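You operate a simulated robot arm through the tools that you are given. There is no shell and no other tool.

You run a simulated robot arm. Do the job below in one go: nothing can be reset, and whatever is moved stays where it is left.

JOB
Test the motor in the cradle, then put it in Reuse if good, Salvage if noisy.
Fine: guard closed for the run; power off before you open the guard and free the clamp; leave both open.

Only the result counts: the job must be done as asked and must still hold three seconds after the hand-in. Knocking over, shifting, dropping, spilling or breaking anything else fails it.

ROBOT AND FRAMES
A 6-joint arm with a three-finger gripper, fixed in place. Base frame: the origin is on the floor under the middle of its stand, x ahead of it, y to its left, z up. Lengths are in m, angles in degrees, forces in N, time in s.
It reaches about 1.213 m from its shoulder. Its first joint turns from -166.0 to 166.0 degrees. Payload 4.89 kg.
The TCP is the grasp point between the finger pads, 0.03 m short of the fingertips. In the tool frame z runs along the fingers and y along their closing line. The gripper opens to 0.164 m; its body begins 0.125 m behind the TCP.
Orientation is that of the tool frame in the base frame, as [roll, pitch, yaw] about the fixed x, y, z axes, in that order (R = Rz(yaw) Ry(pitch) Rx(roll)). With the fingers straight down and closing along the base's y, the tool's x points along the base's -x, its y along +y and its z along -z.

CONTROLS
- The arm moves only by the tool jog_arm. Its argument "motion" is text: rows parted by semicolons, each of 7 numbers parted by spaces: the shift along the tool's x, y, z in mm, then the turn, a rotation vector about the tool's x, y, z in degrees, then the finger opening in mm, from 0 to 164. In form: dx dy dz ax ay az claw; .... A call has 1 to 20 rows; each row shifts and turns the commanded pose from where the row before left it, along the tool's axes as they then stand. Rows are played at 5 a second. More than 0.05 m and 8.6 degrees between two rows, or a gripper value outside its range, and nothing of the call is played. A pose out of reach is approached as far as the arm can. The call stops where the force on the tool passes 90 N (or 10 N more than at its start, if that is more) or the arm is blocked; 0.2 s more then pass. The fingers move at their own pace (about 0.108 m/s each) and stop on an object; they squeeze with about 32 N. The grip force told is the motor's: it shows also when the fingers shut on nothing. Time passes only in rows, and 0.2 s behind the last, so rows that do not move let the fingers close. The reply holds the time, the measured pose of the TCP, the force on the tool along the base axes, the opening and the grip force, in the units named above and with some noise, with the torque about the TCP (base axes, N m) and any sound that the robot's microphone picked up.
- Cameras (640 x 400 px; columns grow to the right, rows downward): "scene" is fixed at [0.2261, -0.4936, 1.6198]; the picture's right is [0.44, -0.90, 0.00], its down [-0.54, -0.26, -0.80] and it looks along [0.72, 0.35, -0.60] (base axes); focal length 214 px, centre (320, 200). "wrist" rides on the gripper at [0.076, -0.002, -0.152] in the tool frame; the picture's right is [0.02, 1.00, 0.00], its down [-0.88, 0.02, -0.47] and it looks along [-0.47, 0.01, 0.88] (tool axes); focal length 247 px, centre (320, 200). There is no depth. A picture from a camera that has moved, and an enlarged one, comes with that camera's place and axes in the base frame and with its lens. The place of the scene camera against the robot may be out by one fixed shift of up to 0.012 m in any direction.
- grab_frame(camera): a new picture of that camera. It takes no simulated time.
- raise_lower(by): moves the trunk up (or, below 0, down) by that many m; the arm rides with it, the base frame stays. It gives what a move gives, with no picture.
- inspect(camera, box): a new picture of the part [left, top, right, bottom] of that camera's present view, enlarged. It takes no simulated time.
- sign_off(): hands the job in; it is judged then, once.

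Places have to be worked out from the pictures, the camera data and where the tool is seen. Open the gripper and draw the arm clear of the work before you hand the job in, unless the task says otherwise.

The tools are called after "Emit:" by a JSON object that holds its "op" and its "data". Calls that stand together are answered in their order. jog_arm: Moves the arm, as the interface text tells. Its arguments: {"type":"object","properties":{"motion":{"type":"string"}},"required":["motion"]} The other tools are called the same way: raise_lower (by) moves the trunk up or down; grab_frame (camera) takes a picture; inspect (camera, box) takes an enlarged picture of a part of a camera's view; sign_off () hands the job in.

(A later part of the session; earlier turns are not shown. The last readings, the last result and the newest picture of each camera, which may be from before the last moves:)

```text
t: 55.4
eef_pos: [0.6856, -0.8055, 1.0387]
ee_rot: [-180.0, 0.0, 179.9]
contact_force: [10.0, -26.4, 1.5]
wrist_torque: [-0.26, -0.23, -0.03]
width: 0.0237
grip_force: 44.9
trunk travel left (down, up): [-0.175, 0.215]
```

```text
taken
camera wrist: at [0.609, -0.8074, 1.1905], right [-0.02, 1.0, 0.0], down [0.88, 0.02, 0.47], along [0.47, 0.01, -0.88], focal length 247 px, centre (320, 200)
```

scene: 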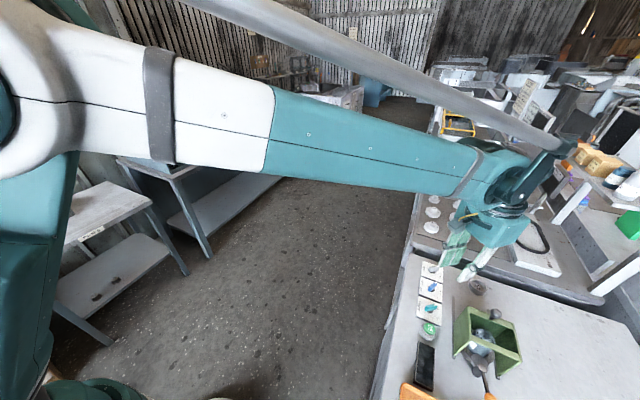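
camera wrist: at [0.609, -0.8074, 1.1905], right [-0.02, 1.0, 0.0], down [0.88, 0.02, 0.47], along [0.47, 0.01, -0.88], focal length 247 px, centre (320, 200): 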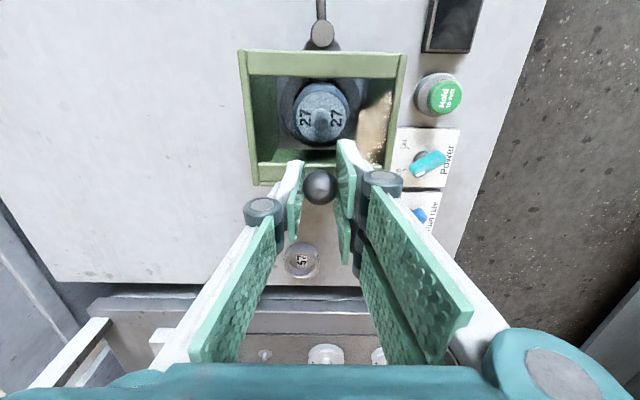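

Ball gripped again. I'll slide the guard back toward +x in steps.

Emit:
{"op": "jog_arm", "data": {"motion": "-4 -0.5 0 0 0 0 14; -7 0 0 0 0 0 14; -7 0 0 0 0 0 14; -7 0 0 0 0 0 14; -7 0 0 0 0 0 14; 0 0 0 0 0 0 14"}}

```text
t: 56.8
eef_pos: [0.7181, -0.8066, 1.0389]
ee_rot: [179.9, 0.1, -179.9]
contact_force: [0.1, -2.1, -19.3]
wrist_torque: [0.03, -0.04, 0.03]
width: 0.0237
grip_force: 45.1
trunk travel left (down, up): [-0.175, 0.215]
```

The guard is sliding with low loads, now about 33 mm along. I'll continue.

Emit:
{"op": "jog_arm", "data": {"motion": "-7 0 0.5 0 0 0 14; -7 0 0.5 0 0 0 14; -7 0.3 0 0 0 0 14; -7 0.3 0 0 0 0 14; -7 0.3 0 0 0 0 14; 0 0 0 0 0 0 14"}}

```text
t: 58.2
eef_pos: [0.7531, -0.8056, 1.0382]
ee_rot: [-179.9, -0.1, 179.9]
contact_force: [1.2, -8.1, -3.3]
wrist_torque: [-0.1, 0.13, 0.04]
width: 0.0239
grip_force: 44.5
trunk travel left (down, up): [-0.175, 0.215]
```

About 31 mm remain to the open position. I'll finish in smaller steps until it reaches its end stop.

Emit:
{"op": "jog_arm", "data": {"motion": "-7 0 0 0 0 0 14; -7 0 0 0 0 0 14; -6 0 0 0 0 0 14; -5 0 0 0 0 0 14; -4 0 0 0 0 0 14; -3 0 0 0 0 0 14; 0 0 0 0 0 0 14"}}

Emit:
{"op": "grab_frame", "data": {"camera": "wrist"}}

Emit:
{"op": "inspect", "data": {"camera": "scene", "box": [380, 250, 500, 400]}}

```text
t: 59.8
eef_pos: [0.783, -0.8048, 1.0388]
ee_rot: [-180.0, 0.0, -179.9]
contact_force: [-0.8, 2.2, 1.7]
wrist_torque: [0.06, -0.11, -0.02]
width: 0.0236
grip_force: 44.6
trunk travel left (down, up): [-0.175, 0.215]
```

```text
taken
camera wrist: at [0.7068, -0.8076, 1.1906], right [-0.02, 1.0, 0.0], down [0.88, 0.02, 0.47], along [0.47, 0.01, -0.88], focal length 247 px, centre (320, 200)
```

wrist: 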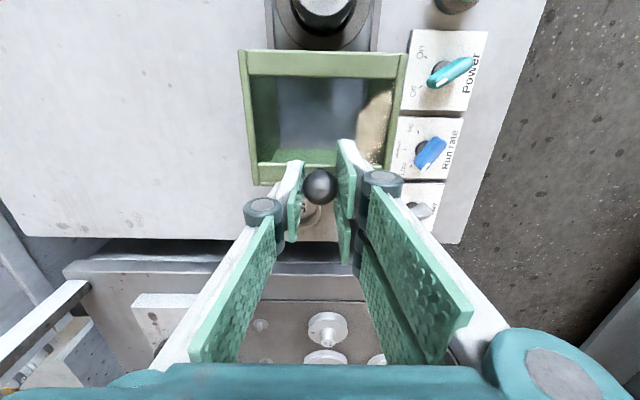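

```text
2.67 times, centred on (440, 325) of scene
camera zoom: at [0.2261, -0.4936, 1.6198], right [0.44, -0.9, 0.0], down [-0.54, -0.26, -0.8], along [0.72, 0.35, -0.6], focal length 572 px, centre (0, -133)
```

zoom: 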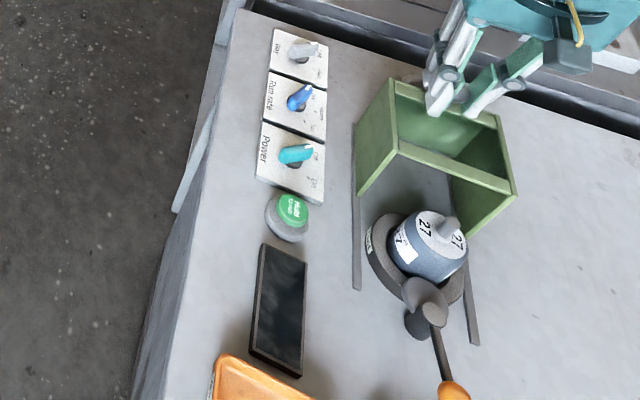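

The guard is back at its starting open position (x ≈ 0.783). I'll nudge 2 mm to feel the stop, without going past it.

Emit:
{"op": "jog_arm", "data": {"motion": "-2 0 0 0 0 0 14; 0 0 0 0 0 0 14"}}

```text
t: 60.4
eef_pos: [0.7864, -0.8064, 1.0391]
ee_rot: [179.9, 0.0, 179.9]
contact_force: [-1.4, 8.1, -4.7]
wrist_torque: [0.06, -0.02, 0.03]
width: 0.0239
grip_force: 44.9
trunk travel left (down, up): [-0.175, 0.215]
```

It is at the original open position (about 0.785) with no load. I'll release and lift clear.

Emit:
{"op": "jog_arm", "data": {"motion": "0 0 0 0 0 0 60; 0 0 0 0 0 0 60; 0 0 -25 0 0 0 60; 0 0 -40 0 0 0 60; 0 0 -40 0 0 0 60; 0 0 0 0 0 0 60"}}

Emit:
{"op": "inspect", "data": {"camera": "wrist", "box": [230, 60, 430, 245]}}

Emit:
{"op": "inspect", "data": {"camera": "scene", "box": [420, 320, 540, 400]}}

```text
t: 61.8
eef_pos: [0.7872, -0.8048, 1.1463]
ee_rot: [180.0, 0.0, 179.9]
contact_force: [-0.4, -0.9, -0.5]
wrist_torque: [-0.04, -0.05, 0.0]
width: 0.0601
grip_force: 0.0
trunk travel left (down, up): [-0.175, 0.215]
```

```text
2.16 times, centred on (330, 152) of wrist
camera zoom: at [0.7092, -0.8056, 1.2974], right [-0.02, 1.0, 0.0], down [0.88, 0.02, 0.47], along [0.47, 0.01, -0.88], focal length 534 px, centre (298, 303)
```

zoom: 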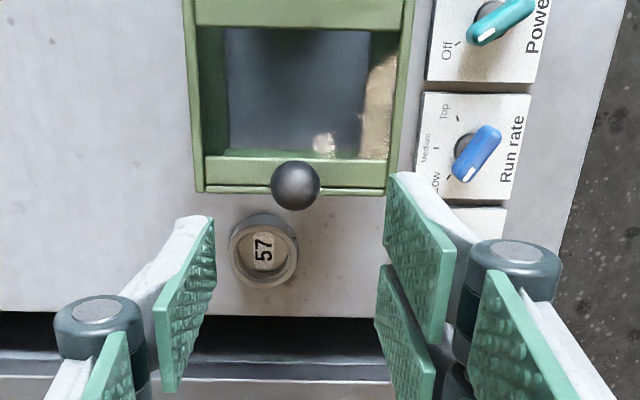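

```text
5.00 times, centred on (480, 360) of scene
camera zoom: at [0.2261, -0.4936, 1.6198], right [0.44, -0.9, 0.0], down [-0.54, -0.26, -0.8], along [0.72, 0.35, -0.6], focal length 1072 px, centre (-480, -600)
```

zoom: 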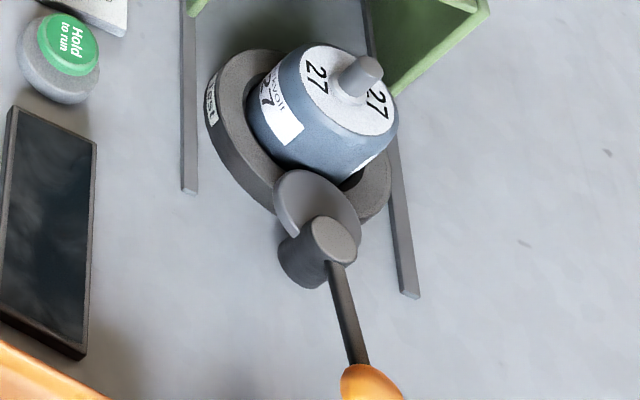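

The guard is open as at the start. Next is the clamp: I'll move over the lever (knob near (0.511, -0.812, 0.934)) for a close look.

Emit:
{"op": "jog_arm", "data": {"motion": "45 0 0 0 0 0 60; 45 0 0 0 0 0 60; 45 -1 0 0 0 0 60; 45 -1 0 0 0 0 60; 45 -1 0 0 0 0 60; 45 -1 0 0 0 0 60; 7 -2 0 0 0 0 60; 0 0 0 0 0 0 60"}}

Emit:
{"op": "grab_frame", "data": {"camera": "wrist"}}

Emit:
{"op": "inspect", "data": {"camera": "wrist", "box": [250, 100, 390, 250]}}

```text
t: 63.6
eef_pos: [0.5096, -0.8103, 1.1462]
ee_rot: [179.9, 0.1, 179.9]
contact_force: [0.7, -0.2, 1.0]
wrist_torque: [0.03, -0.11, 0.03]
width: 0.0599
grip_force: 0.0
trunk travel left (down, up): [-0.175, 0.215]
```

```text
taken
camera wrist: at [0.4331, -0.8135, 1.2975], right [-0.02, 1.0, 0.0], down [0.88, 0.02, 0.47], along [0.47, 0.01, -0.88], focal length 247 px, centre (320, 200)
```

wrist: 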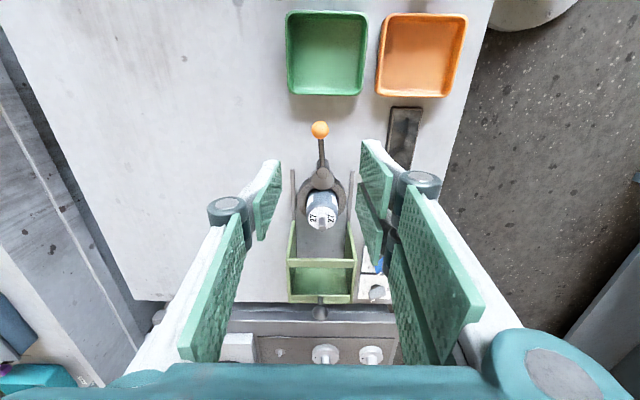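

```text
2.67 times, centred on (320, 175) of wrist
camera zoom: at [0.4331, -0.8135, 1.2975], right [-0.02, 1.0, 0.0], down [0.88, 0.02, 0.47], along [0.47, 0.01, -0.88], focal length 659 px, centre (320, 267)
```

zoom: 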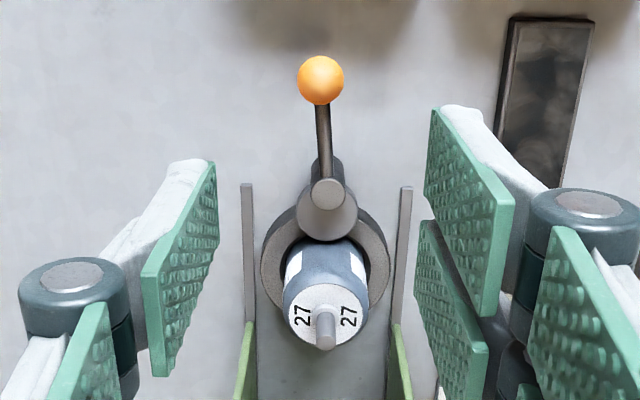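

The lever is clear: knob at (0.511, -0.8115, 0.935), pivot hub at (0.580, -0.805), and the eccentric cam pressing the motor. I'll descend over the knob in two stages, straddling it.

Emit:
{"op": "jog_arm", "data": {"motion": "-1.5 -1 40 0 0 0 50; 0 0 45 0 0 0 50; 0 0 45 0 0 0 50; 0 0 20 0 0 0 50; 0 0 0 0 0 0 50"}}

Emit:
{"op": "grab_frame", "data": {"camera": "wrist"}}

Emit:
{"op": "inspect", "data": {"camera": "wrist", "box": [250, 110, 410, 210]}}

```text
t: 64.8
eef_pos: [0.5109, -0.8105, 0.9952]
ee_rot: [-180.0, 0.1, 179.9]
contact_force: [-0.2, -1.1, -0.9]
wrist_torque: [0.05, 0.06, 0.01]
width: 0.05
grip_force: 0.0
trunk travel left (down, up): [-0.175, 0.215]
```

```text
taken
camera wrist: at [0.4334, -0.8137, 1.147], right [-0.02, 1.0, 0.0], down [0.88, 0.02, 0.47], along [0.47, 0.01, -0.88], focal length 247 px, centre (320, 200)
```

wrist: 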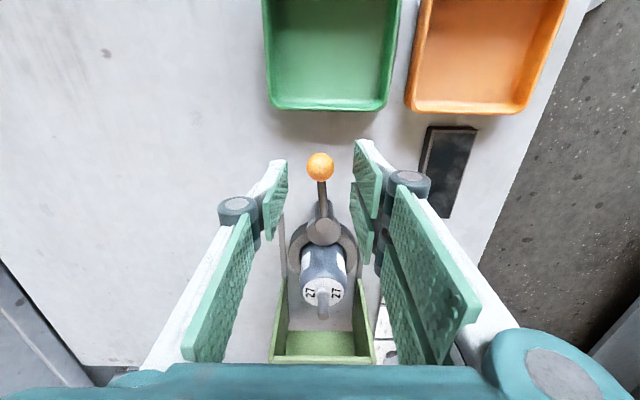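

```text
4.00 times, centred on (330, 160) of wrist
camera zoom: at [0.4334, -0.8137, 1.147], right [-0.02, 1.0, 0.0], down [0.88, 0.02, 0.47], along [0.47, 0.01, -0.88], focal length 988 px, centre (280, 360)
```

zoom: 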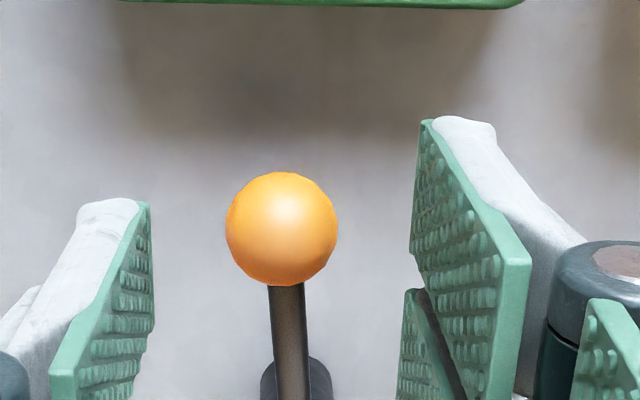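

The ball knob is centred, 3 mm toward +x of the tool. I'll correct, descend to z ≈ 0.947 and close.

Emit:
{"op": "jog_arm", "data": {"motion": "-3 0 20 0 0 0 50; 0 0 18 0 0 0 50; 0 0 10 0 0 0 50; 0 0 0 0 0 0 30; 0 0 0 0 0 0 15; 0 0 0 0 0 0 15; 0 0 0 0 0 0 15"}}

Emit:
{"op": "grab_frame", "data": {"camera": "wrist"}}

Emit:
{"op": "inspect", "data": {"camera": "wrist", "box": [250, 140, 410, 240]}}

```text
t: 66.4
eef_pos: [0.5115, -0.8126, 0.9465]
ee_rot: [-180.0, 0.0, 179.9]
contact_force: [-0.5, 1.1, 1.6]
wrist_torque: [0.02, 0.05, 0.12]
width: 0.0241
grip_force: 45.3
trunk travel left (down, up): [-0.175, 0.215]
```

```text
taken
camera wrist: at [0.4352, -0.8135, 1.0986], right [-0.02, 1.0, 0.0], down [0.88, 0.02, 0.47], along [0.47, 0.01, -0.88], focal length 247 px, centre (320, 200)
```

wrist: 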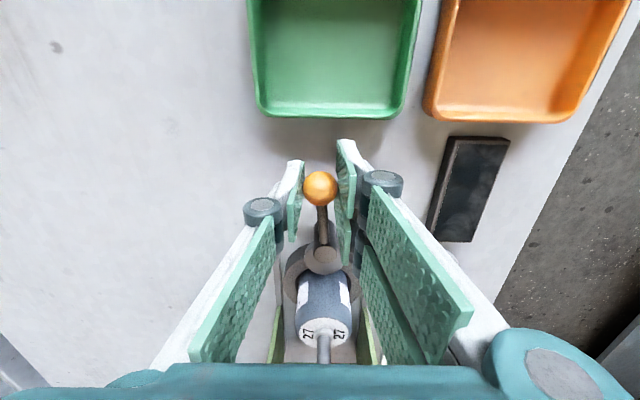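

```text
4.00 times, centred on (330, 190) of wrist
camera zoom: at [0.4352, -0.8135, 1.0986], right [-0.02, 1.0, 0.0], down [0.88, 0.02, 0.47], along [0.47, 0.01, -0.88], focal length 988 px, centre (280, 240)
```

zoom: 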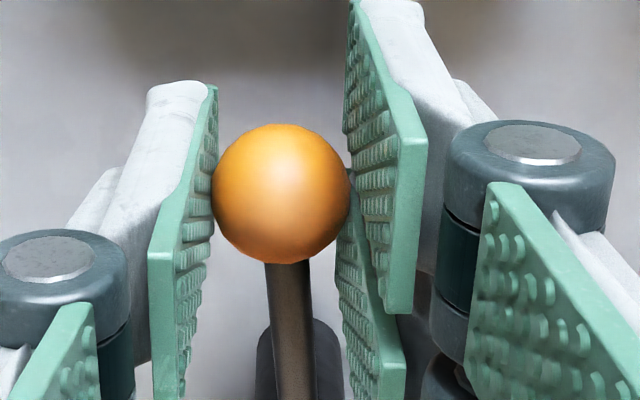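

The knob is held at 24 mm. I'll test which way the lever swings, first a small move to -y.

Emit:
{"op": "jog_arm", "data": {"motion": "0 -3 0 0 0 0 15; 0 -3 0 0 0 0 15; 0 0 0 0 0 0 15"}}

```text
t: 67.2
eef_pos: [0.5123, -0.8172, 0.9474]
ee_rot: [180.0, 0.0, -180.0]
contact_force: [9.7, 7.6, 12.7]
wrist_torque: [0.13, -0.18, 0.33]
width: 0.0239
grip_force: 44.8
trunk travel left (down, up): [-0.175, 0.215]
```

It moved freely with little force, so the lever swings toward -y. I'll follow its arc about the hub (radius ≈ 0.069), turning the tool along.

Emit:
{"op": "jog_arm", "data": {"motion": "-2 -8.15 0 0 0 -7 15; -2 -8.15 0 0 0 -7 15; -2 -8.15 0 0 0 -7 15; 0 0 0 0 0 0 15"}}

Emit:
{"op": "grab_frame", "data": {"camera": "wrist"}}

```text
t: 68.2
eef_pos: [0.5211, -0.8403, 0.9463]
ee_rot: [180.0, 0.1, -159.0]
contact_force: [11.5, 6.5, 18.3]
wrist_torque: [0.1, -0.14, -0.02]
width: 0.0238
grip_force: 44.8
trunk travel left (down, up): [-0.175, 0.215]
```

```text
taken
camera wrist: at [0.4507, -0.8697, 1.0984], right [-0.38, 0.93, 0.0], down [0.82, 0.33, 0.47], along [0.44, 0.18, -0.88], focal length 247 px, centre (320, 200)
```

wrist: 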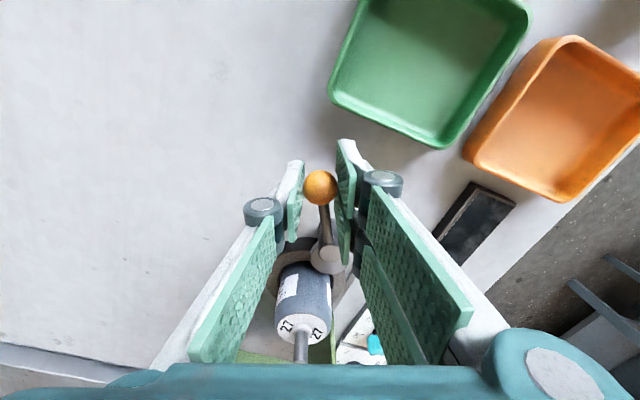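

The lever follows: now about 26° from the start with low force. I'll continue the arc.

Emit:
{"op": "jog_arm", "data": {"motion": "-2 -8.15 0 0 0 -7 15; -2 -8.15 0 0 0 -7 15; -2 -8.15 0 0 0 -7 15; -2 -8.15 0 0 0 -7 15; 0 0 0 0 0 0 15"}}

Emit:
{"op": "grab_frame", "data": {"camera": "wrist"}}

Emit:
{"op": "inspect", "data": {"camera": "scene", "box": [400, 320, 560, 400]}}

```text
t: 69.4
eef_pos: [0.5446, -0.8654, 0.9465]
ee_rot: [180.0, 0.0, -131.0]
contact_force: [-14.5, -17.4, 3.5]
wrist_torque: [-0.44, 0.37, 0.16]
width: 0.024
grip_force: 45.0
trunk travel left (down, up): [-0.175, 0.215]
```

```text
taken
camera wrist: at [0.4965, -0.924, 1.0984], right [-0.77, 0.64, 0.0], down [0.56, 0.68, 0.47], along [0.3, 0.36, -0.88], focal length 247 px, centre (320, 200)
```

wrist: 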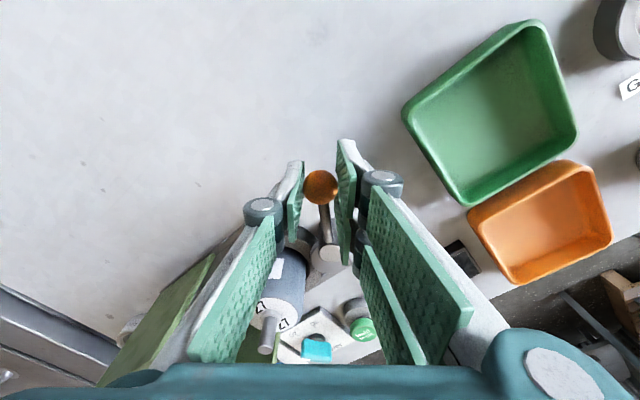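

```text
4.00 times, centred on (480, 360) of scene
camera zoom: at [0.2261, -0.4936, 1.6198], right [0.44, -0.9, 0.0], down [-0.54, -0.26, -0.8], along [0.72, 0.35, -0.6], focal length 858 px, centre (-320, -440)
```

zoom: 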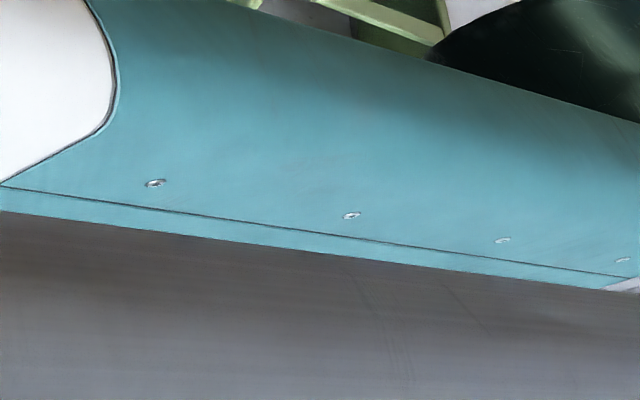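

Swung about 54° so far with light loads. I'll continue toward 90°, allowing slightly more radius.

Emit:
{"op": "jog_arm", "data": {"motion": "-0.8 -8.15 0 0 0 -7 15; -2 -8.15 0 0 0 -7 15; -2 -8.15 0 0 0 -7 15; 0 0 0 0 0 0 15"}}

Emit:
{"op": "grab_frame", "data": {"camera": "wrist"}}

```text
t: 70.4
eef_pos: [0.5688, -0.8734, 0.9465]
ee_rot: [-179.9, 0.0, -110.0]
contact_force: [4.0, -12.3, 10.7]
wrist_torque: [-0.03, -0.14, -0.41]
width: 0.0237
grip_force: 44.7
trunk travel left (down, up): [-0.175, 0.215]
```

```text
taken
camera wrist: at [0.5432, -0.9466, 1.0982], right [-0.95, 0.32, 0.0], down [0.28, 0.83, 0.47], along [0.15, 0.45, -0.88], focal length 247 px, centre (320, 200)
```

wrist: 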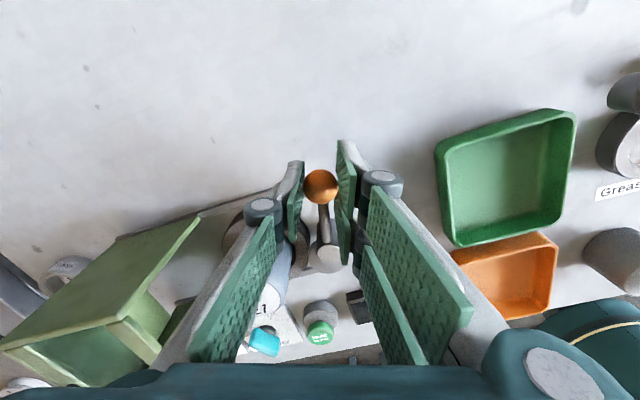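

About 75° now. I'll go on a little further and watch for the end stop.

Emit:
{"op": "jog_arm", "data": {"motion": "-1.6 -8.15 0 0 0 -7 15; -2 -8.15 0 0 0 -7 15; 0 0 0 0 0 0 15"}}

```text
t: 71.2
eef_pos: [0.5788, -0.8745, 0.9472]
ee_rot: [179.8, 0.2, -96.3]
contact_force: [-76.8, 41.5, -18.1]
wrist_torque: [0.63, 0.62, -0.36]
width: 0.0242
grip_force: 44.6
trunk travel left (down, up): [-0.175, 0.215]
```

A strong push-back (-77 N in x) at about 85–90° marks the lever's open stop. I'll relax, release the knob and lift.

Emit:
{"op": "jog_arm", "data": {"motion": "1 5 0 0 0 0 15; 0 0 0 0 0 0 15"}}

```text
t: 71.8
eef_pos: [0.5797, -0.8751, 0.9461]
ee_rot: [-179.9, 0.0, -96.1]
contact_force: [-54.9, 39.8, -19.6]
wrist_torque: [0.33, 0.38, -0.31]
width: 0.0241
grip_force: 44.7
trunk travel left (down, up): [-0.175, 0.215]
```

Still some preload, so I'll back off a bit more in both directions before opening.

Emit:
{"op": "jog_arm", "data": {"motion": "-2 4 0 0 0 0 15; -1 2 0 0 0 0 15; 0 0 0 0 0 0 15"}}

```text
t: 72.6
eef_pos: [0.5744, -0.8743, 0.947]
ee_rot: [-180.0, -0.1, -95.9]
contact_force: [3.1, -24.5, 18.8]
wrist_torque: [-0.73, 0.09, -0.36]
width: 0.0239
grip_force: 44.8
trunk travel left (down, up): [-0.175, 0.215]
```

The lever eased back about 4°; I'll nudge it forward again to near its stop and then release and lift.

Emit:
{"op": "jog_arm", "data": {"motion": "0 -3 0 0 0 0 15; 0 0 0 0 0 0 15"}}

```text
t: 73.2
eef_pos: [0.5768, -0.8748, 0.947]
ee_rot: [180.0, -0.1, -96.2]
contact_force: [-9.3, -25.3, 15.6]
wrist_torque: [-0.23, 0.11, 0.39]
width: 0.0241
grip_force: 45.2
trunk travel left (down, up): [-0.175, 0.215]
```

Emit:
{"op": "jog_arm", "data": {"motion": "0.5 -2 0 0 0 0 15; 0 0 0 0 0 0 15; 0 0 0 0 0 0 50; 0 0 0 0 0 0 50; 0 0 -20 0 0 0 50; 0 0 -40 0 0 0 50; 0 0 -45 0 0 0 50; 0 0 -45 0 0 0 50; 0 0 -45 0 0 0 50; 0 0 0 0 0 0 50"}}

Emit:
{"op": "grab_frame", "data": {"camera": "wrist"}}

Emit:
{"op": "grab_frame", "data": {"camera": "scene"}}

```text
t: 75.4
eef_pos: [0.5787, -0.8733, 1.1407]
ee_rot: [-180.0, 0.0, -96.1]
contact_force: [-1.0, 0.0, 0.9]
wrist_torque: [-0.07, -0.06, 0.0]
width: 0.0501
grip_force: 0.0
trunk travel left (down, up): [-0.175, 0.215]
```

```text
taken
camera wrist: at [0.571, -0.9496, 1.2923], right [-1.0, 0.08, 0.0], down [0.07, 0.88, 0.47], along [0.04, 0.47, -0.88], focal length 247 px, centre (320, 200)
```

wrist: 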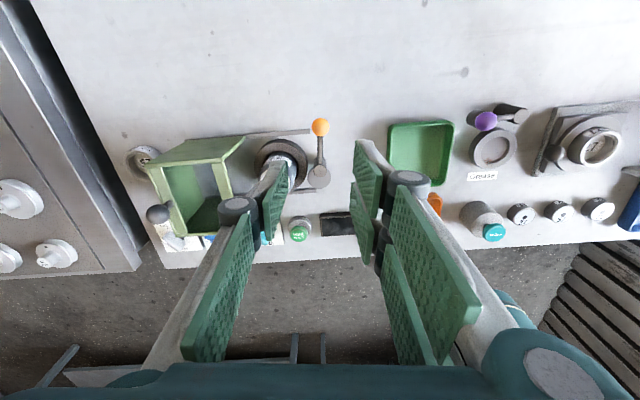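

```text
taken
```

scene: 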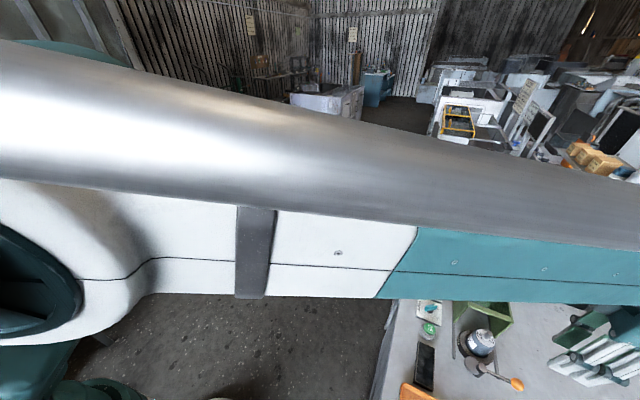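

The lever now points to -y. I'll zoom to confirm that the cam is clear of the motor.

Emit:
{"op": "inspect", "data": {"camera": "scene", "box": [430, 320, 550, 400]}}

Emit:
{"op": "inspect", "data": {"camera": "wrist", "box": [230, 90, 370, 250]}}

```text
5.00 times, centred on (490, 360) of scene
camera zoom: at [0.2261, -0.4936, 1.6198], right [0.44, -0.9, 0.0], down [-0.54, -0.26, -0.8], along [0.72, 0.35, -0.6], focal length 1072 px, centre (-530, -600)
```

zoom: 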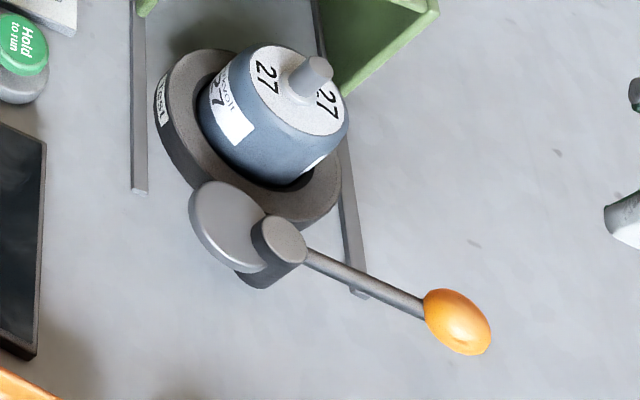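

```text
2.50 times, centred on (300, 170) of wrist
camera zoom: at [0.571, -0.9496, 1.2923], right [-1.0, 0.08, 0.0], down [0.07, 0.88, 0.47], along [0.04, 0.47, -0.88], focal length 617 px, centre (370, 275)
```

zoom: 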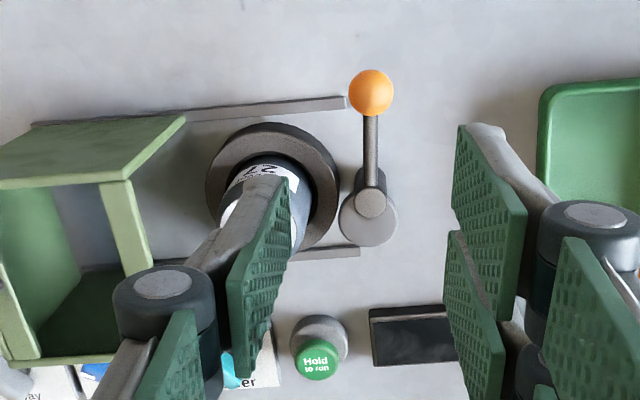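

The cam is clear of the motor and the lever sits near its stop. I'll square the tool again and move over the motor at about (0.645, -0.801), opening to 100 mm.

Emit:
{"op": "jog_arm", "data": {"motion": "0 0 0 0 0 8.4 100; 0 0 0 0 0 8.4 100; 0 0 0 0 0 8.4 100; 0 0 0 0 0 8.4 100; 0 0 0 0 0 8.4 100; 0 0 0 0 0 8.4 100; 0 0 0 0 0 8.4 100; 0 0 0 0 0 8.4 100; 0 0 0 0 0 8.4 100; 0 0 0 0 0 8.3 100; -33 36 0 0 0 0 100; -33 36 0 0 0 0 100; 0 0 0 0 0 0 100"}}

Emit:
{"op": "grab_frame", "data": {"camera": "wrist"}}

Emit:
{"op": "inspect", "data": {"camera": "wrist", "box": [230, 60, 410, 172]}}

```text
t: 78.2
eef_pos: [0.6422, -0.8017, 1.1423]
ee_rot: [180.0, 0.0, -179.9]
contact_force: [0.1, 0.2, 0.0]
wrist_torque: [-0.08, 0.07, -0.01]
width: 0.1003
grip_force: 0.0
trunk travel left (down, up): [-0.175, 0.215]
```

```text
taken
camera wrist: at [0.5672, -0.8041, 1.2934], right [-0.02, 1.0, 0.0], down [0.88, 0.02, 0.47], along [0.47, 0.01, -0.88], focal length 247 px, centre (320, 200)
```

wrist: 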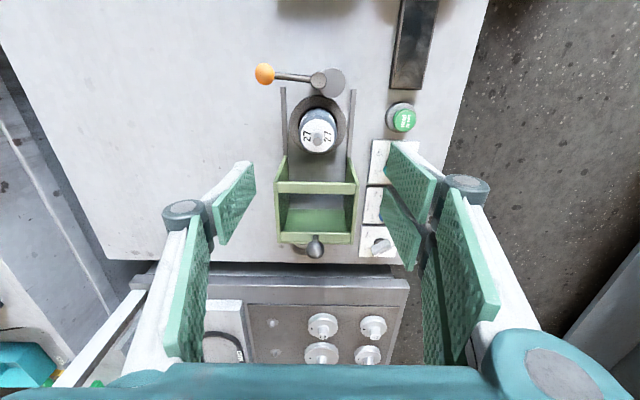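

```text
3.56 times, centred on (320, 116) of wrist
camera zoom: at [0.5672, -0.8041, 1.2934], right [-0.02, 1.0, 0.0], down [0.88, 0.02, 0.47], along [0.47, 0.01, -0.88], focal length 878 px, centre (320, 499)
```

zoom: 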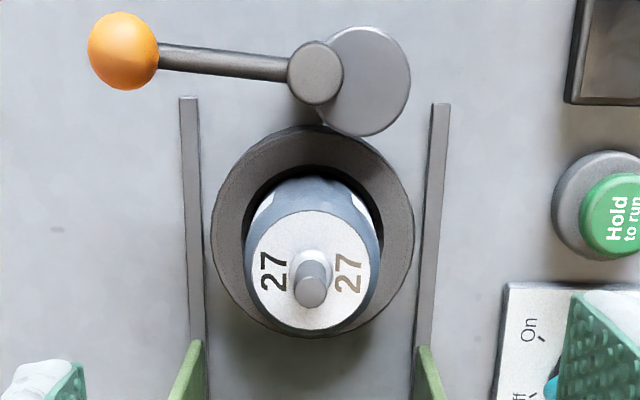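

The motor's axis is about 3 mm to +x and 3 mm to -y of the tool. I'll correct and descend partway, with the tips still above the shaft, then re-check.

Emit:
{"op": "jog_arm", "data": {"motion": "-3 -3 0 0 0 0 90; 0 0 40 0 0 0 90; 0 0 40 0 0 0 90; 0 0 25 0 0 0 90; 0 0 0 0 0 0 90"}}

Emit:
{"op": "grab_frame", "data": {"camera": "wrist"}}

Emit:
{"op": "inspect", "data": {"camera": "wrist", "box": [220, 90, 420, 215]}}

Emit:
{"op": "inspect", "data": {"camera": "scene", "box": [420, 260, 560, 400]}}

```text
t: 79.4
eef_pos: [0.6456, -0.8072, 1.037]
ee_rot: [180.0, 0.0, -179.8]
contact_force: [0.9, -0.7, -0.6]
wrist_torque: [0.07, 0.09, 0.01]
width: 0.0902
grip_force: 0.1
trunk travel left (down, up): [-0.175, 0.215]
```

```text
taken
camera wrist: at [0.5695, -0.809, 1.1888], right [-0.02, 1.0, 0.0], down [0.88, 0.02, 0.47], along [0.47, 0.01, -0.88], focal length 247 px, centre (320, 200)
```

wrist: 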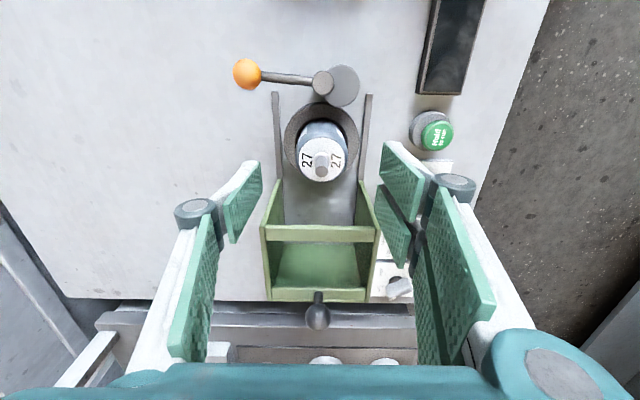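

```text
3.20 times, centred on (320, 152) of wrist
camera zoom: at [0.5695, -0.809, 1.1888], right [-0.02, 1.0, 0.0], down [0.88, 0.02, 0.47], along [0.47, 0.01, -0.88], focal length 790 px, centre (320, 352)
```

zoom: 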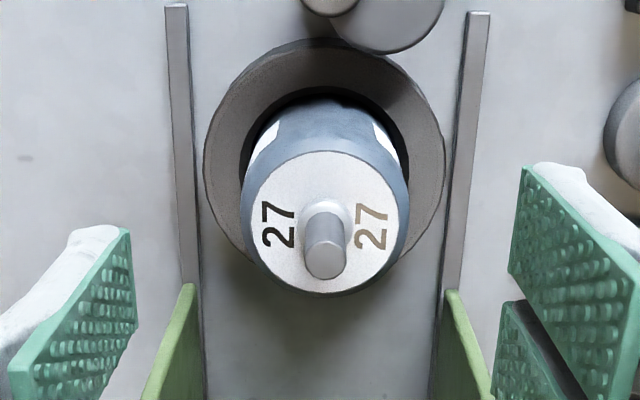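

```text
2.86 times, centred on (490, 330) of scene
camera zoom: at [0.2261, -0.4936, 1.6198], right [0.44, -0.9, 0.0], down [-0.54, -0.26, -0.8], along [0.72, 0.35, -0.6], focal length 613 px, centre (-166, -171)
```

zoom: 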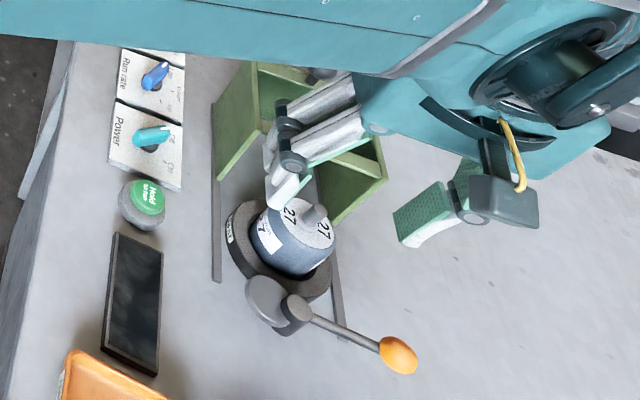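

The tool axis and motor axis agree within about 1 mm; motor top ≈ 0.959. I'll descend to z ≈ 0.948, keeping the tips above the cradle ring, and look before closing.

Emit:
{"op": "jog_arm", "data": {"motion": "-1 0 30 0 0 0 90; 0 0 30 0 0 0 90; 0 0 20 0 0 0 90; 0 0 9 0 0 0 90; 0 0 0 0 0 0 90"}}

Emit:
{"op": "grab_frame", "data": {"camera": "wrist"}}

Emit:
{"op": "inspect", "data": {"camera": "scene", "box": [420, 260, 560, 400]}}

```text
t: 80.6
eef_pos: [0.6482, -0.8054, 0.9466]
ee_rot: [-179.9, 0.0, 180.0]
contact_force: [0.0, -0.5, -1.0]
wrist_torque: [0.03, 0.03, -0.02]
width: 0.0898
grip_force: 0.0
trunk travel left (down, up): [-0.175, 0.215]
```

```text
taken
camera wrist: at [0.5712, -0.8072, 1.0987], right [-0.02, 1.0, 0.0], down [0.88, 0.02, 0.47], along [0.47, 0.01, -0.88], focal length 247 px, centre (320, 200)
```

wrist: 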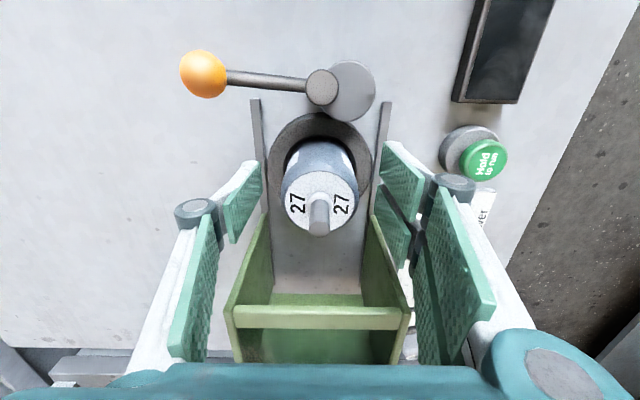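

```text
2.86 times, centred on (490, 330) of scene
camera zoom: at [0.2261, -0.4936, 1.6198], right [0.44, -0.9, 0.0], down [-0.54, -0.26, -0.8], along [0.72, 0.35, -0.6], focal length 613 px, centre (-166, -171)
```

zoom: 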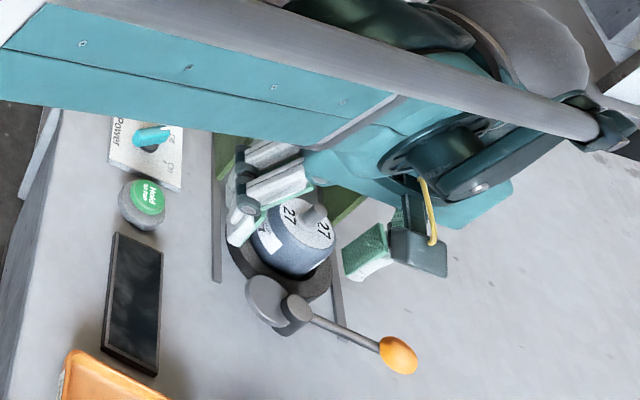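

The motor is centred between the pads and nothing is touching. I'll close on it.

Emit:
{"op": "jog_arm", "data": {"motion": "0 0 0 0 0 0 62; 0 0 0 0 0 0 50; 0 0 0 0 0 0 40; 0 0 0 0 0 0 40; 0 0 0 0 0 0 40"}}

Emit:
{"op": "grab_frame", "data": {"camera": "wrist"}}

```text
t: 81.8
eef_pos: [0.6481, -0.8042, 0.9467]
ee_rot: [-179.9, -0.1, -180.0]
contact_force: [-1.1, -2.5, -0.9]
wrist_torque: [-0.07, -0.03, -0.01]
width: 0.0527
grip_force: 32.5
trunk travel left (down, up): [-0.175, 0.215]
```

```text
taken
camera wrist: at [0.5711, -0.8071, 1.0989], right [-0.02, 1.0, 0.0], down [0.88, 0.02, 0.47], along [0.47, 0.01, -0.88], focal length 247 px, centre (320, 200)
```

wrist: 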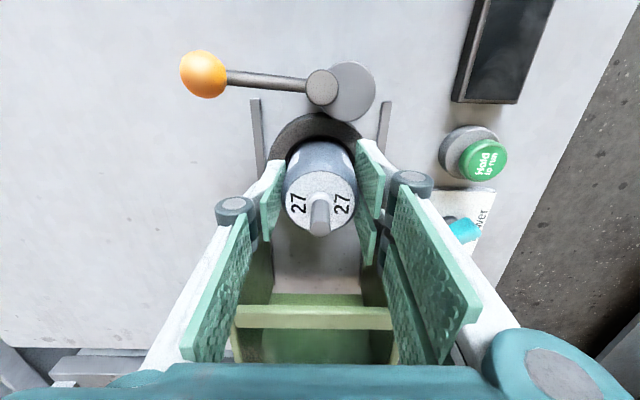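

Gripped at 52.7 mm with 32.5 N. I'll lift slowly and check the load.

Emit:
{"op": "jog_arm", "data": {"motion": "0 0 -4 0 0 0 40; 0 0 -5 0 0 0 40; 0 0 -6 0 0 0 40; 0 0 0 0 0 0 40"}}

Emit:
{"op": "grab_frame", "data": {"camera": "wrist"}}

```text
t: 82.8
eef_pos: [0.6482, -0.8059, 0.9619]
ee_rot: [179.9, 0.0, 180.0]
contact_force: [0.0, 0.0, -4.5]
wrist_torque: [-0.01, -0.02, 0.01]
width: 0.0526
grip_force: 32.4
trunk travel left (down, up): [-0.175, 0.215]
```

```text
taken
camera wrist: at [0.572, -0.8077, 1.1141], right [-0.02, 1.0, 0.0], down [0.88, 0.02, 0.47], along [0.47, 0.01, -0.88], focal length 247 px, centre (320, 200)
```

wrist: 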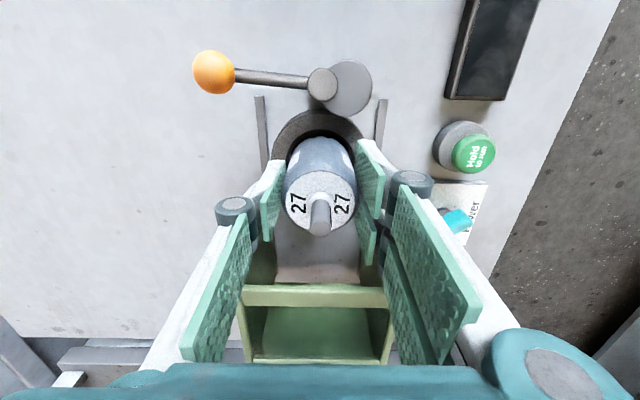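

The motor (about 0.45 kg) comes up with the gripper. I'll lift it well clear of everything.

Emit:
{"op": "jog_arm", "data": {"motion": "0 0 -12 0 0 0 40; 0 0 -20 0 0 0 40; 0 0 -25 0 0 0 40; 0 0 -25 0 0 0 40; 0 0 -25 0 0 0 40; 0 0 -25 0 0 0 40; 0 0 -20 0 0 0 40; 0 0 0 0 0 0 40"}}

Emit:
{"op": "grab_frame", "data": {"camera": "wrist"}}

Emit:
{"op": "inspect", "data": {"camera": "scene", "box": [420, 220, 560, 400]}}

```text
t: 84.6
eef_pos: [0.6494, -0.8048, 1.115]
ee_rot: [179.9, 0.1, 180.0]
contact_force: [-1.1, -0.6, -4.0]
wrist_torque: [-0.02, 0.0, -0.01]
width: 0.0528
grip_force: 31.9
trunk travel left (down, up): [-0.175, 0.215]
```

```text
taken
camera wrist: at [0.5724, -0.8064, 1.267], right [-0.02, 1.0, 0.0], down [0.88, 0.02, 0.47], along [0.47, 0.01, -0.88], focal length 247 px, centre (320, 200)
```

wrist: 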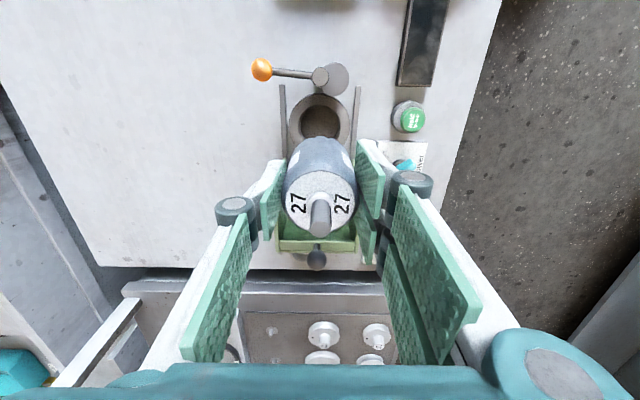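

```text
2.22 times, centred on (490, 310) of scene
camera zoom: at [0.2261, -0.4936, 1.6198], right [0.44, -0.9, 0.0], down [-0.54, -0.26, -0.8], along [0.72, 0.35, -0.6], focal length 477 px, centre (-58, -44)
```

zoom: 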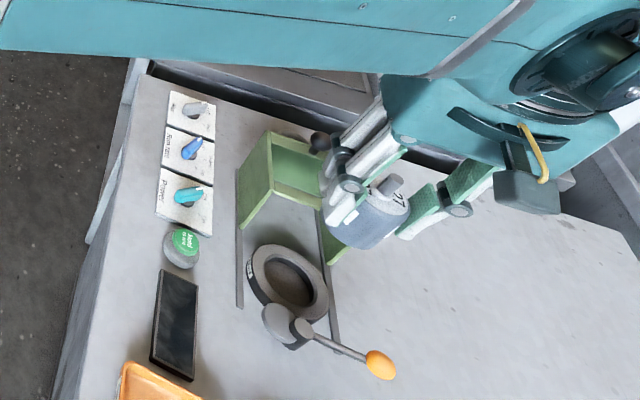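

The motor is out and held upright; cradle empty. I'll zoom on the held motor to judge where its bottom is relative to the fingertips.

Emit:
{"op": "inspect", "data": {"camera": "scene", "box": [480, 260, 570, 330]}}

```text
5.71 times, centred on (525, 295) of scene
camera zoom: at [0.2261, -0.4936, 1.6198], right [0.44, -0.9, 0.0], down [-0.54, -0.26, -0.8], along [0.72, 0.35, -0.6], focal length 1226 px, centre (-851, -343)
```

zoom: 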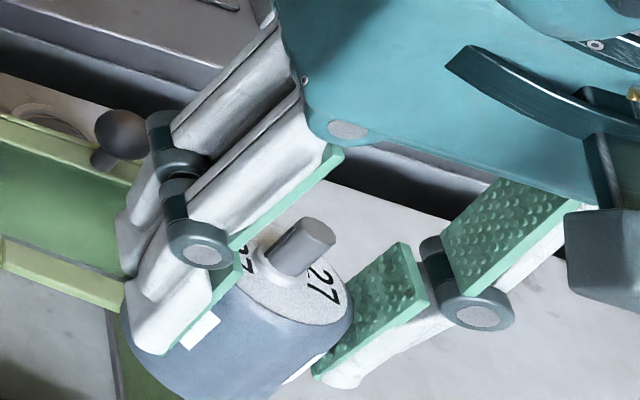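

Emit:
{"op": "inspect", "data": {"camera": "scene", "box": [470, 285, 550, 335]}}

```text
8.00 times, centred on (510, 310) of scene
camera zoom: at [0.2261, -0.4936, 1.6198], right [0.44, -0.9, 0.0], down [-0.54, -0.26, -0.8], along [0.72, 0.35, -0.6], focal length 1716 px, centre (-1200, -680)
```

zoom: 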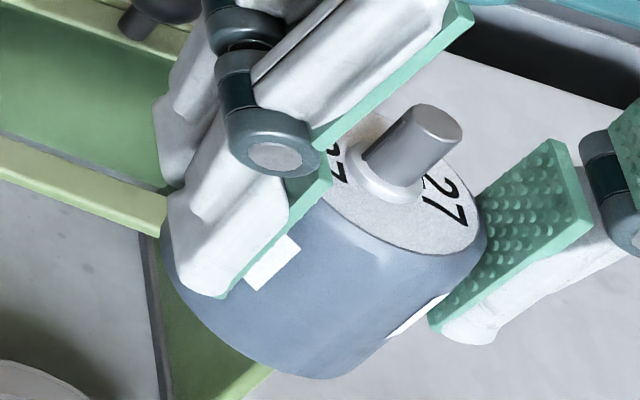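

The motor's underside looks about 48 mm below the TCP, some 18 mm past the fingertips. The Salvage tray's rim works out to x 0.369–0.466, y -0.73…-0.62, z ≈ 0.905, so its centre is (0.4175, -0.675); I'll carry the motor there at this height.

Emit:
{"op": "jog_arm", "data": {"motion": "12 6 0 0 0 0 40; 24 13 0 0 0 0 40; 24 14 0 0 0 0 40; 24 14 0 0 0 0 40; 24 14 0 0 0 0 40; 24 14 0 0 0 0 40; 24 14 0 0 0 0 40; 24 14 0 0 0 0 40; 24 14 0 0 0 0 40; 18 9 0 0 0 0 40; 10 4 0 0 0 0 40; 0 0 0 0 0 0 40"}}

Emit:
{"op": "grab_frame", "data": {"camera": "wrist"}}

Emit:
{"op": "inspect", "data": {"camera": "scene", "box": [360, 340, 560, 400]}}

```text
t: 87.2
eef_pos: [0.418, -0.6723, 1.115]
ee_rot: [-179.9, 0.0, -179.9]
contact_force: [0.4, -0.1, -4.8]
wrist_torque: [-0.03, 0.02, 0.01]
width: 0.0525
grip_force: 32.0
trunk travel left (down, up): [-0.175, 0.215]
```

```text
taken
camera wrist: at [0.3409, -0.6756, 1.2665], right [-0.02, 1.0, 0.0], down [0.88, 0.02, 0.47], along [0.47, 0.01, -0.88], focal length 247 px, centre (320, 200)
```

wrist: 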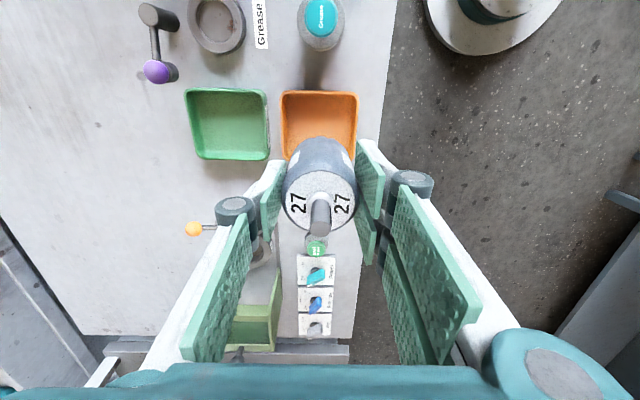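

```text
3.20 times, centred on (460, 370) of scene
camera zoom: at [0.2261, -0.4936, 1.6198], right [0.44, -0.9, 0.0], down [-0.54, -0.26, -0.8], along [0.72, 0.35, -0.6], focal length 686 px, centre (-128, -344)
```

zoom: 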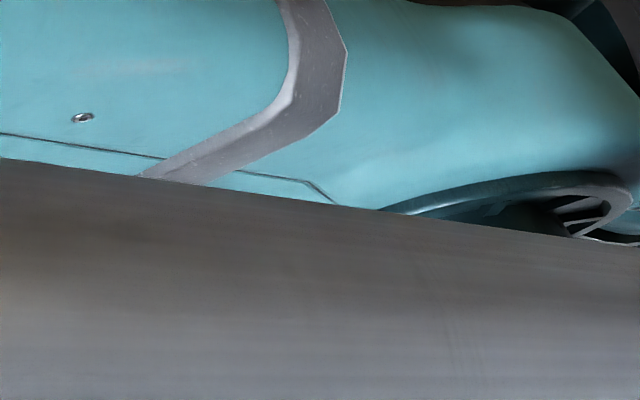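

The motor hangs over the orange Salvage tray. I'll zoom on the visible part of the tray to confirm centring before lowering.

Emit:
{"op": "inspect", "data": {"camera": "wrist", "box": [260, 75, 380, 165]}}

```text
4.44 times, centred on (320, 120) of wrist
camera zoom: at [0.3409, -0.6756, 1.2665], right [-0.02, 1.0, 0.0], down [0.88, 0.02, 0.47], along [0.47, 0.01, -0.88], focal length 1098 px, centre (320, 556)
```

zoom: 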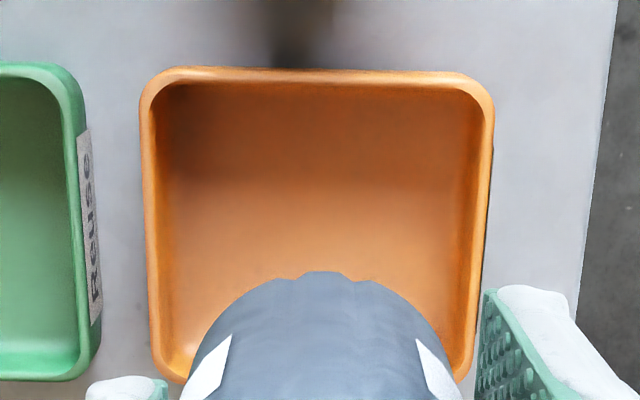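

The tray centre is at about (0.4155, -0.6747); I'm within 2 mm. I'll trim and lower until the motor's base is just above the rim.

Emit:
{"op": "jog_arm", "data": {"motion": "1.5 -1 20 0 0 0 40; 0 0 30 0 0 0 40; 0 0 30 0 0 0 40; 0 0 30 0 0 0 40; 0 0 25 0 0 0 40; 0 0 15 0 0 0 40; 0 0 0 0 0 0 40"}}

Emit:
{"op": "grab_frame", "data": {"camera": "wrist"}}

Emit:
{"op": "inspect", "data": {"camera": "wrist", "box": [230, 70, 410, 220]}}

```text
t: 88.8
eef_pos: [0.4174, -0.6739, 0.9663]
ee_rot: [179.9, 0.0, -179.9]
contact_force: [-0.8, -0.7, -5.8]
wrist_torque: [-0.01, 0.01, 0.0]
width: 0.0527
grip_force: 31.8
trunk travel left (down, up): [-0.175, 0.215]
```

```text
taken
camera wrist: at [0.3388, -0.677, 1.1177], right [-0.02, 1.0, 0.0], down [0.88, 0.02, 0.47], along [0.47, 0.01, -0.88], focal length 247 px, centre (320, 200)
```

wrist: 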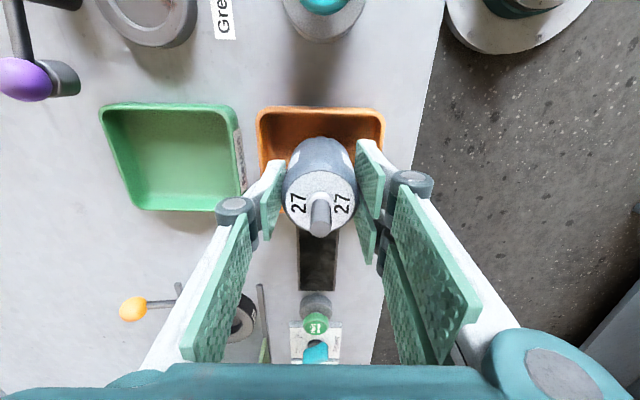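

```text
2.67 times, centred on (320, 145) of wrist
camera zoom: at [0.3388, -0.677, 1.1177], right [-0.02, 1.0, 0.0], down [0.88, 0.02, 0.47], along [0.47, 0.01, -0.88], focal length 659 px, centre (320, 347)
```

zoom: 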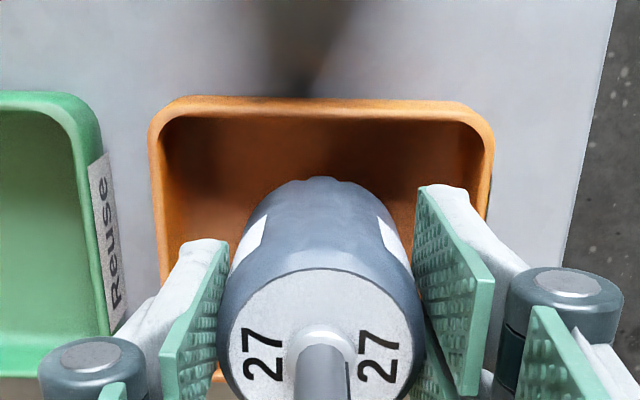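

The motor is well inside the tray outline, and the fingertips (about 12 mm thick) fit between the motor and the walls. I'll lower slowly, watching for contact.

Emit:
{"op": "jog_arm", "data": {"motion": "0 0 8 0 0 0 40; 0 0 8 0 0 0 40; 0 0 6 0 0 0 40; 0 0 4 0 0 0 40; 0 0 0 0 0 0 40"}}

Emit:
{"op": "inspect", "data": {"camera": "wrist", "box": [230, 90, 410, 240]}}

```text
t: 90.0
eef_pos: [0.4155, -0.6737, 0.9382]
ee_rot: [-179.9, 0.0, -179.9]
contact_force: [8.7, -1.6, 26.0]
wrist_torque: [-0.04, -0.29, 0.01]
width: 0.0528
grip_force: 32.0
trunk travel left (down, up): [-0.175, 0.215]
```

```text
2.67 times, centred on (320, 165) of wrist
camera zoom: at [0.3395, -0.6759, 1.0901], right [-0.02, 1.0, 0.0], down [0.88, 0.02, 0.47], along [0.47, 0.01, -0.88], focal length 659 px, centre (320, 293)
```

zoom: 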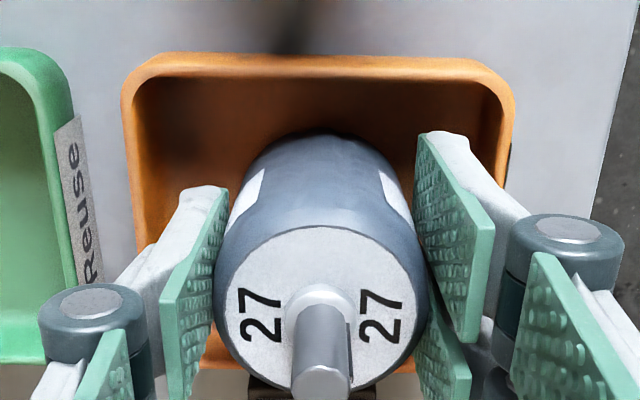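

Contact at TCP z ≈ 0.938 (+26 N), matching the motor's base on the tray floor. I'll relax the push by about 2 mm and check that it rests.

Emit:
{"op": "jog_arm", "data": {"motion": "0 0 -1.5 0 0 0 40; 0 0 0 0 0 0 40"}}

```text
t: 90.6
eef_pos: [0.4159, -0.6747, 0.9387]
ee_rot: [-180.0, 0.1, 180.0]
contact_force: [-0.4, 0.3, -4.2]
wrist_torque: [-0.01, 0.02, 0.0]
width: 0.0526
grip_force: 31.8
trunk travel left (down, up): [-0.175, 0.215]
```

It hangs just off the floor now; I'll lower under a millimetre for light contact, then open a little and lift straight up.

Emit:
{"op": "jog_arm", "data": {"motion": "0 0 0.8 0 0 0 40; 0 0 0 0 0 0 40"}}

```text
t: 91.2
eef_pos: [0.416, -0.6743, 0.9376]
ee_rot: [-179.9, 0.1, -180.0]
contact_force: [-0.5, 0.1, -4.8]
wrist_torque: [0.01, 0.03, -0.01]
width: 0.0532
grip_force: 31.7
trunk travel left (down, up): [-0.175, 0.215]
```

Emit:
{"op": "jog_arm", "data": {"motion": "0 0 0.7 0 0 0 40; 0 0 0 0 0 0 40"}}

```text
t: 91.8
eef_pos: [0.4159, -0.6752, 0.9378]
ee_rot: [180.0, 0.0, -179.9]
contact_force: [-1.2, -0.3, -1.9]
wrist_torque: [-0.05, 0.04, -0.03]
width: 0.0524
grip_force: 31.9
trunk travel left (down, up): [-0.175, 0.215]
```

Load is now shared with the tray floor (-1.9 N). I'll open the fingers by about 5 mm per side and check.

Emit:
{"op": "jog_arm", "data": {"motion": "0 0 0 0 0 0 56; 0 0 0 0 0 0 60; 0 0 0 0 0 0 63; 0 0 0 0 0 0 63"}}

Emit:
{"op": "inspect", "data": {"camera": "wrist", "box": [230, 90, 410, 240]}}

```text
t: 92.8
eef_pos: [0.4162, -0.6749, 0.9381]
ee_rot: [179.9, 0.0, -179.9]
contact_force: [-0.6, -1.0, -0.4]
wrist_torque: [0.03, 0.0, 0.0]
width: 0.063
grip_force: 0.2
trunk travel left (down, up): [-0.175, 0.215]
```

```text
2.67 times, centred on (320, 165) of wrist
camera zoom: at [0.339, -0.677, 1.0901], right [-0.02, 1.0, 0.0], down [0.88, 0.02, 0.47], along [0.47, 0.01, -0.88], focal length 659 px, centre (320, 293)
```

zoom: 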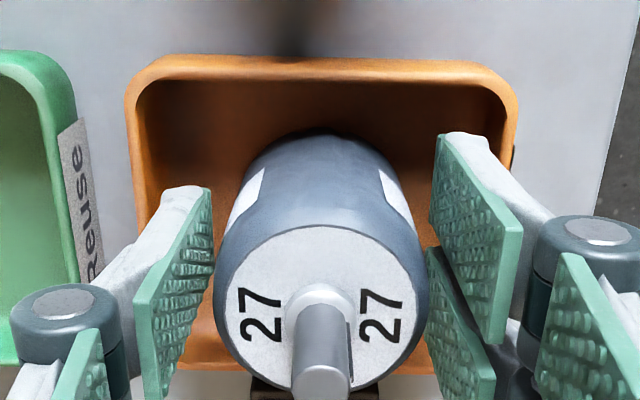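

The motor stands on its own with gaps on both sides and no contact force. I'll lift slowly at first, then clear.

Emit:
{"op": "jog_arm", "data": {"motion": "0 0 -5 0 0 0 63; 0 0 -10 0 0 0 63; 0 0 -15 0 0 0 66; 0 0 0 0 0 0 66"}}

Emit:
{"op": "inspect", "data": {"camera": "wrist", "box": [230, 90, 410, 240]}}

```text
t: 93.8
eef_pos: [0.4152, -0.6746, 0.969]
ee_rot: [-180.0, 0.1, -179.8]
contact_force: [-0.2, -0.3, 0.6]
wrist_torque: [-0.02, 0.02, -0.01]
width: 0.0659
grip_force: 0.1
trunk travel left (down, up): [-0.175, 0.215]
```

```text
2.67 times, centred on (320, 165) of wrist
camera zoom: at [0.3387, -0.6762, 1.1203], right [-0.02, 1.0, 0.0], down [0.88, 0.02, 0.47], along [0.47, 0.01, -0.88], focal length 659 px, centre (320, 293)
```

zoom: 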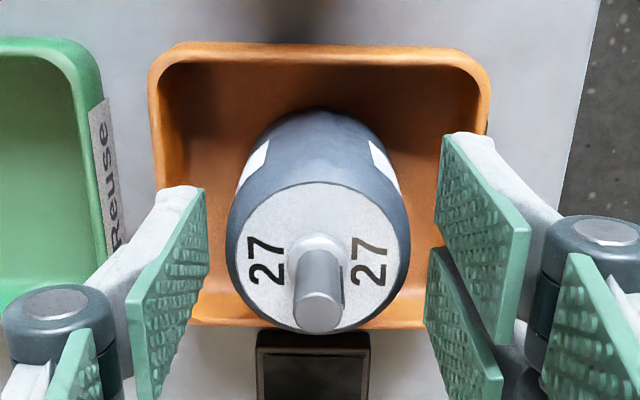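

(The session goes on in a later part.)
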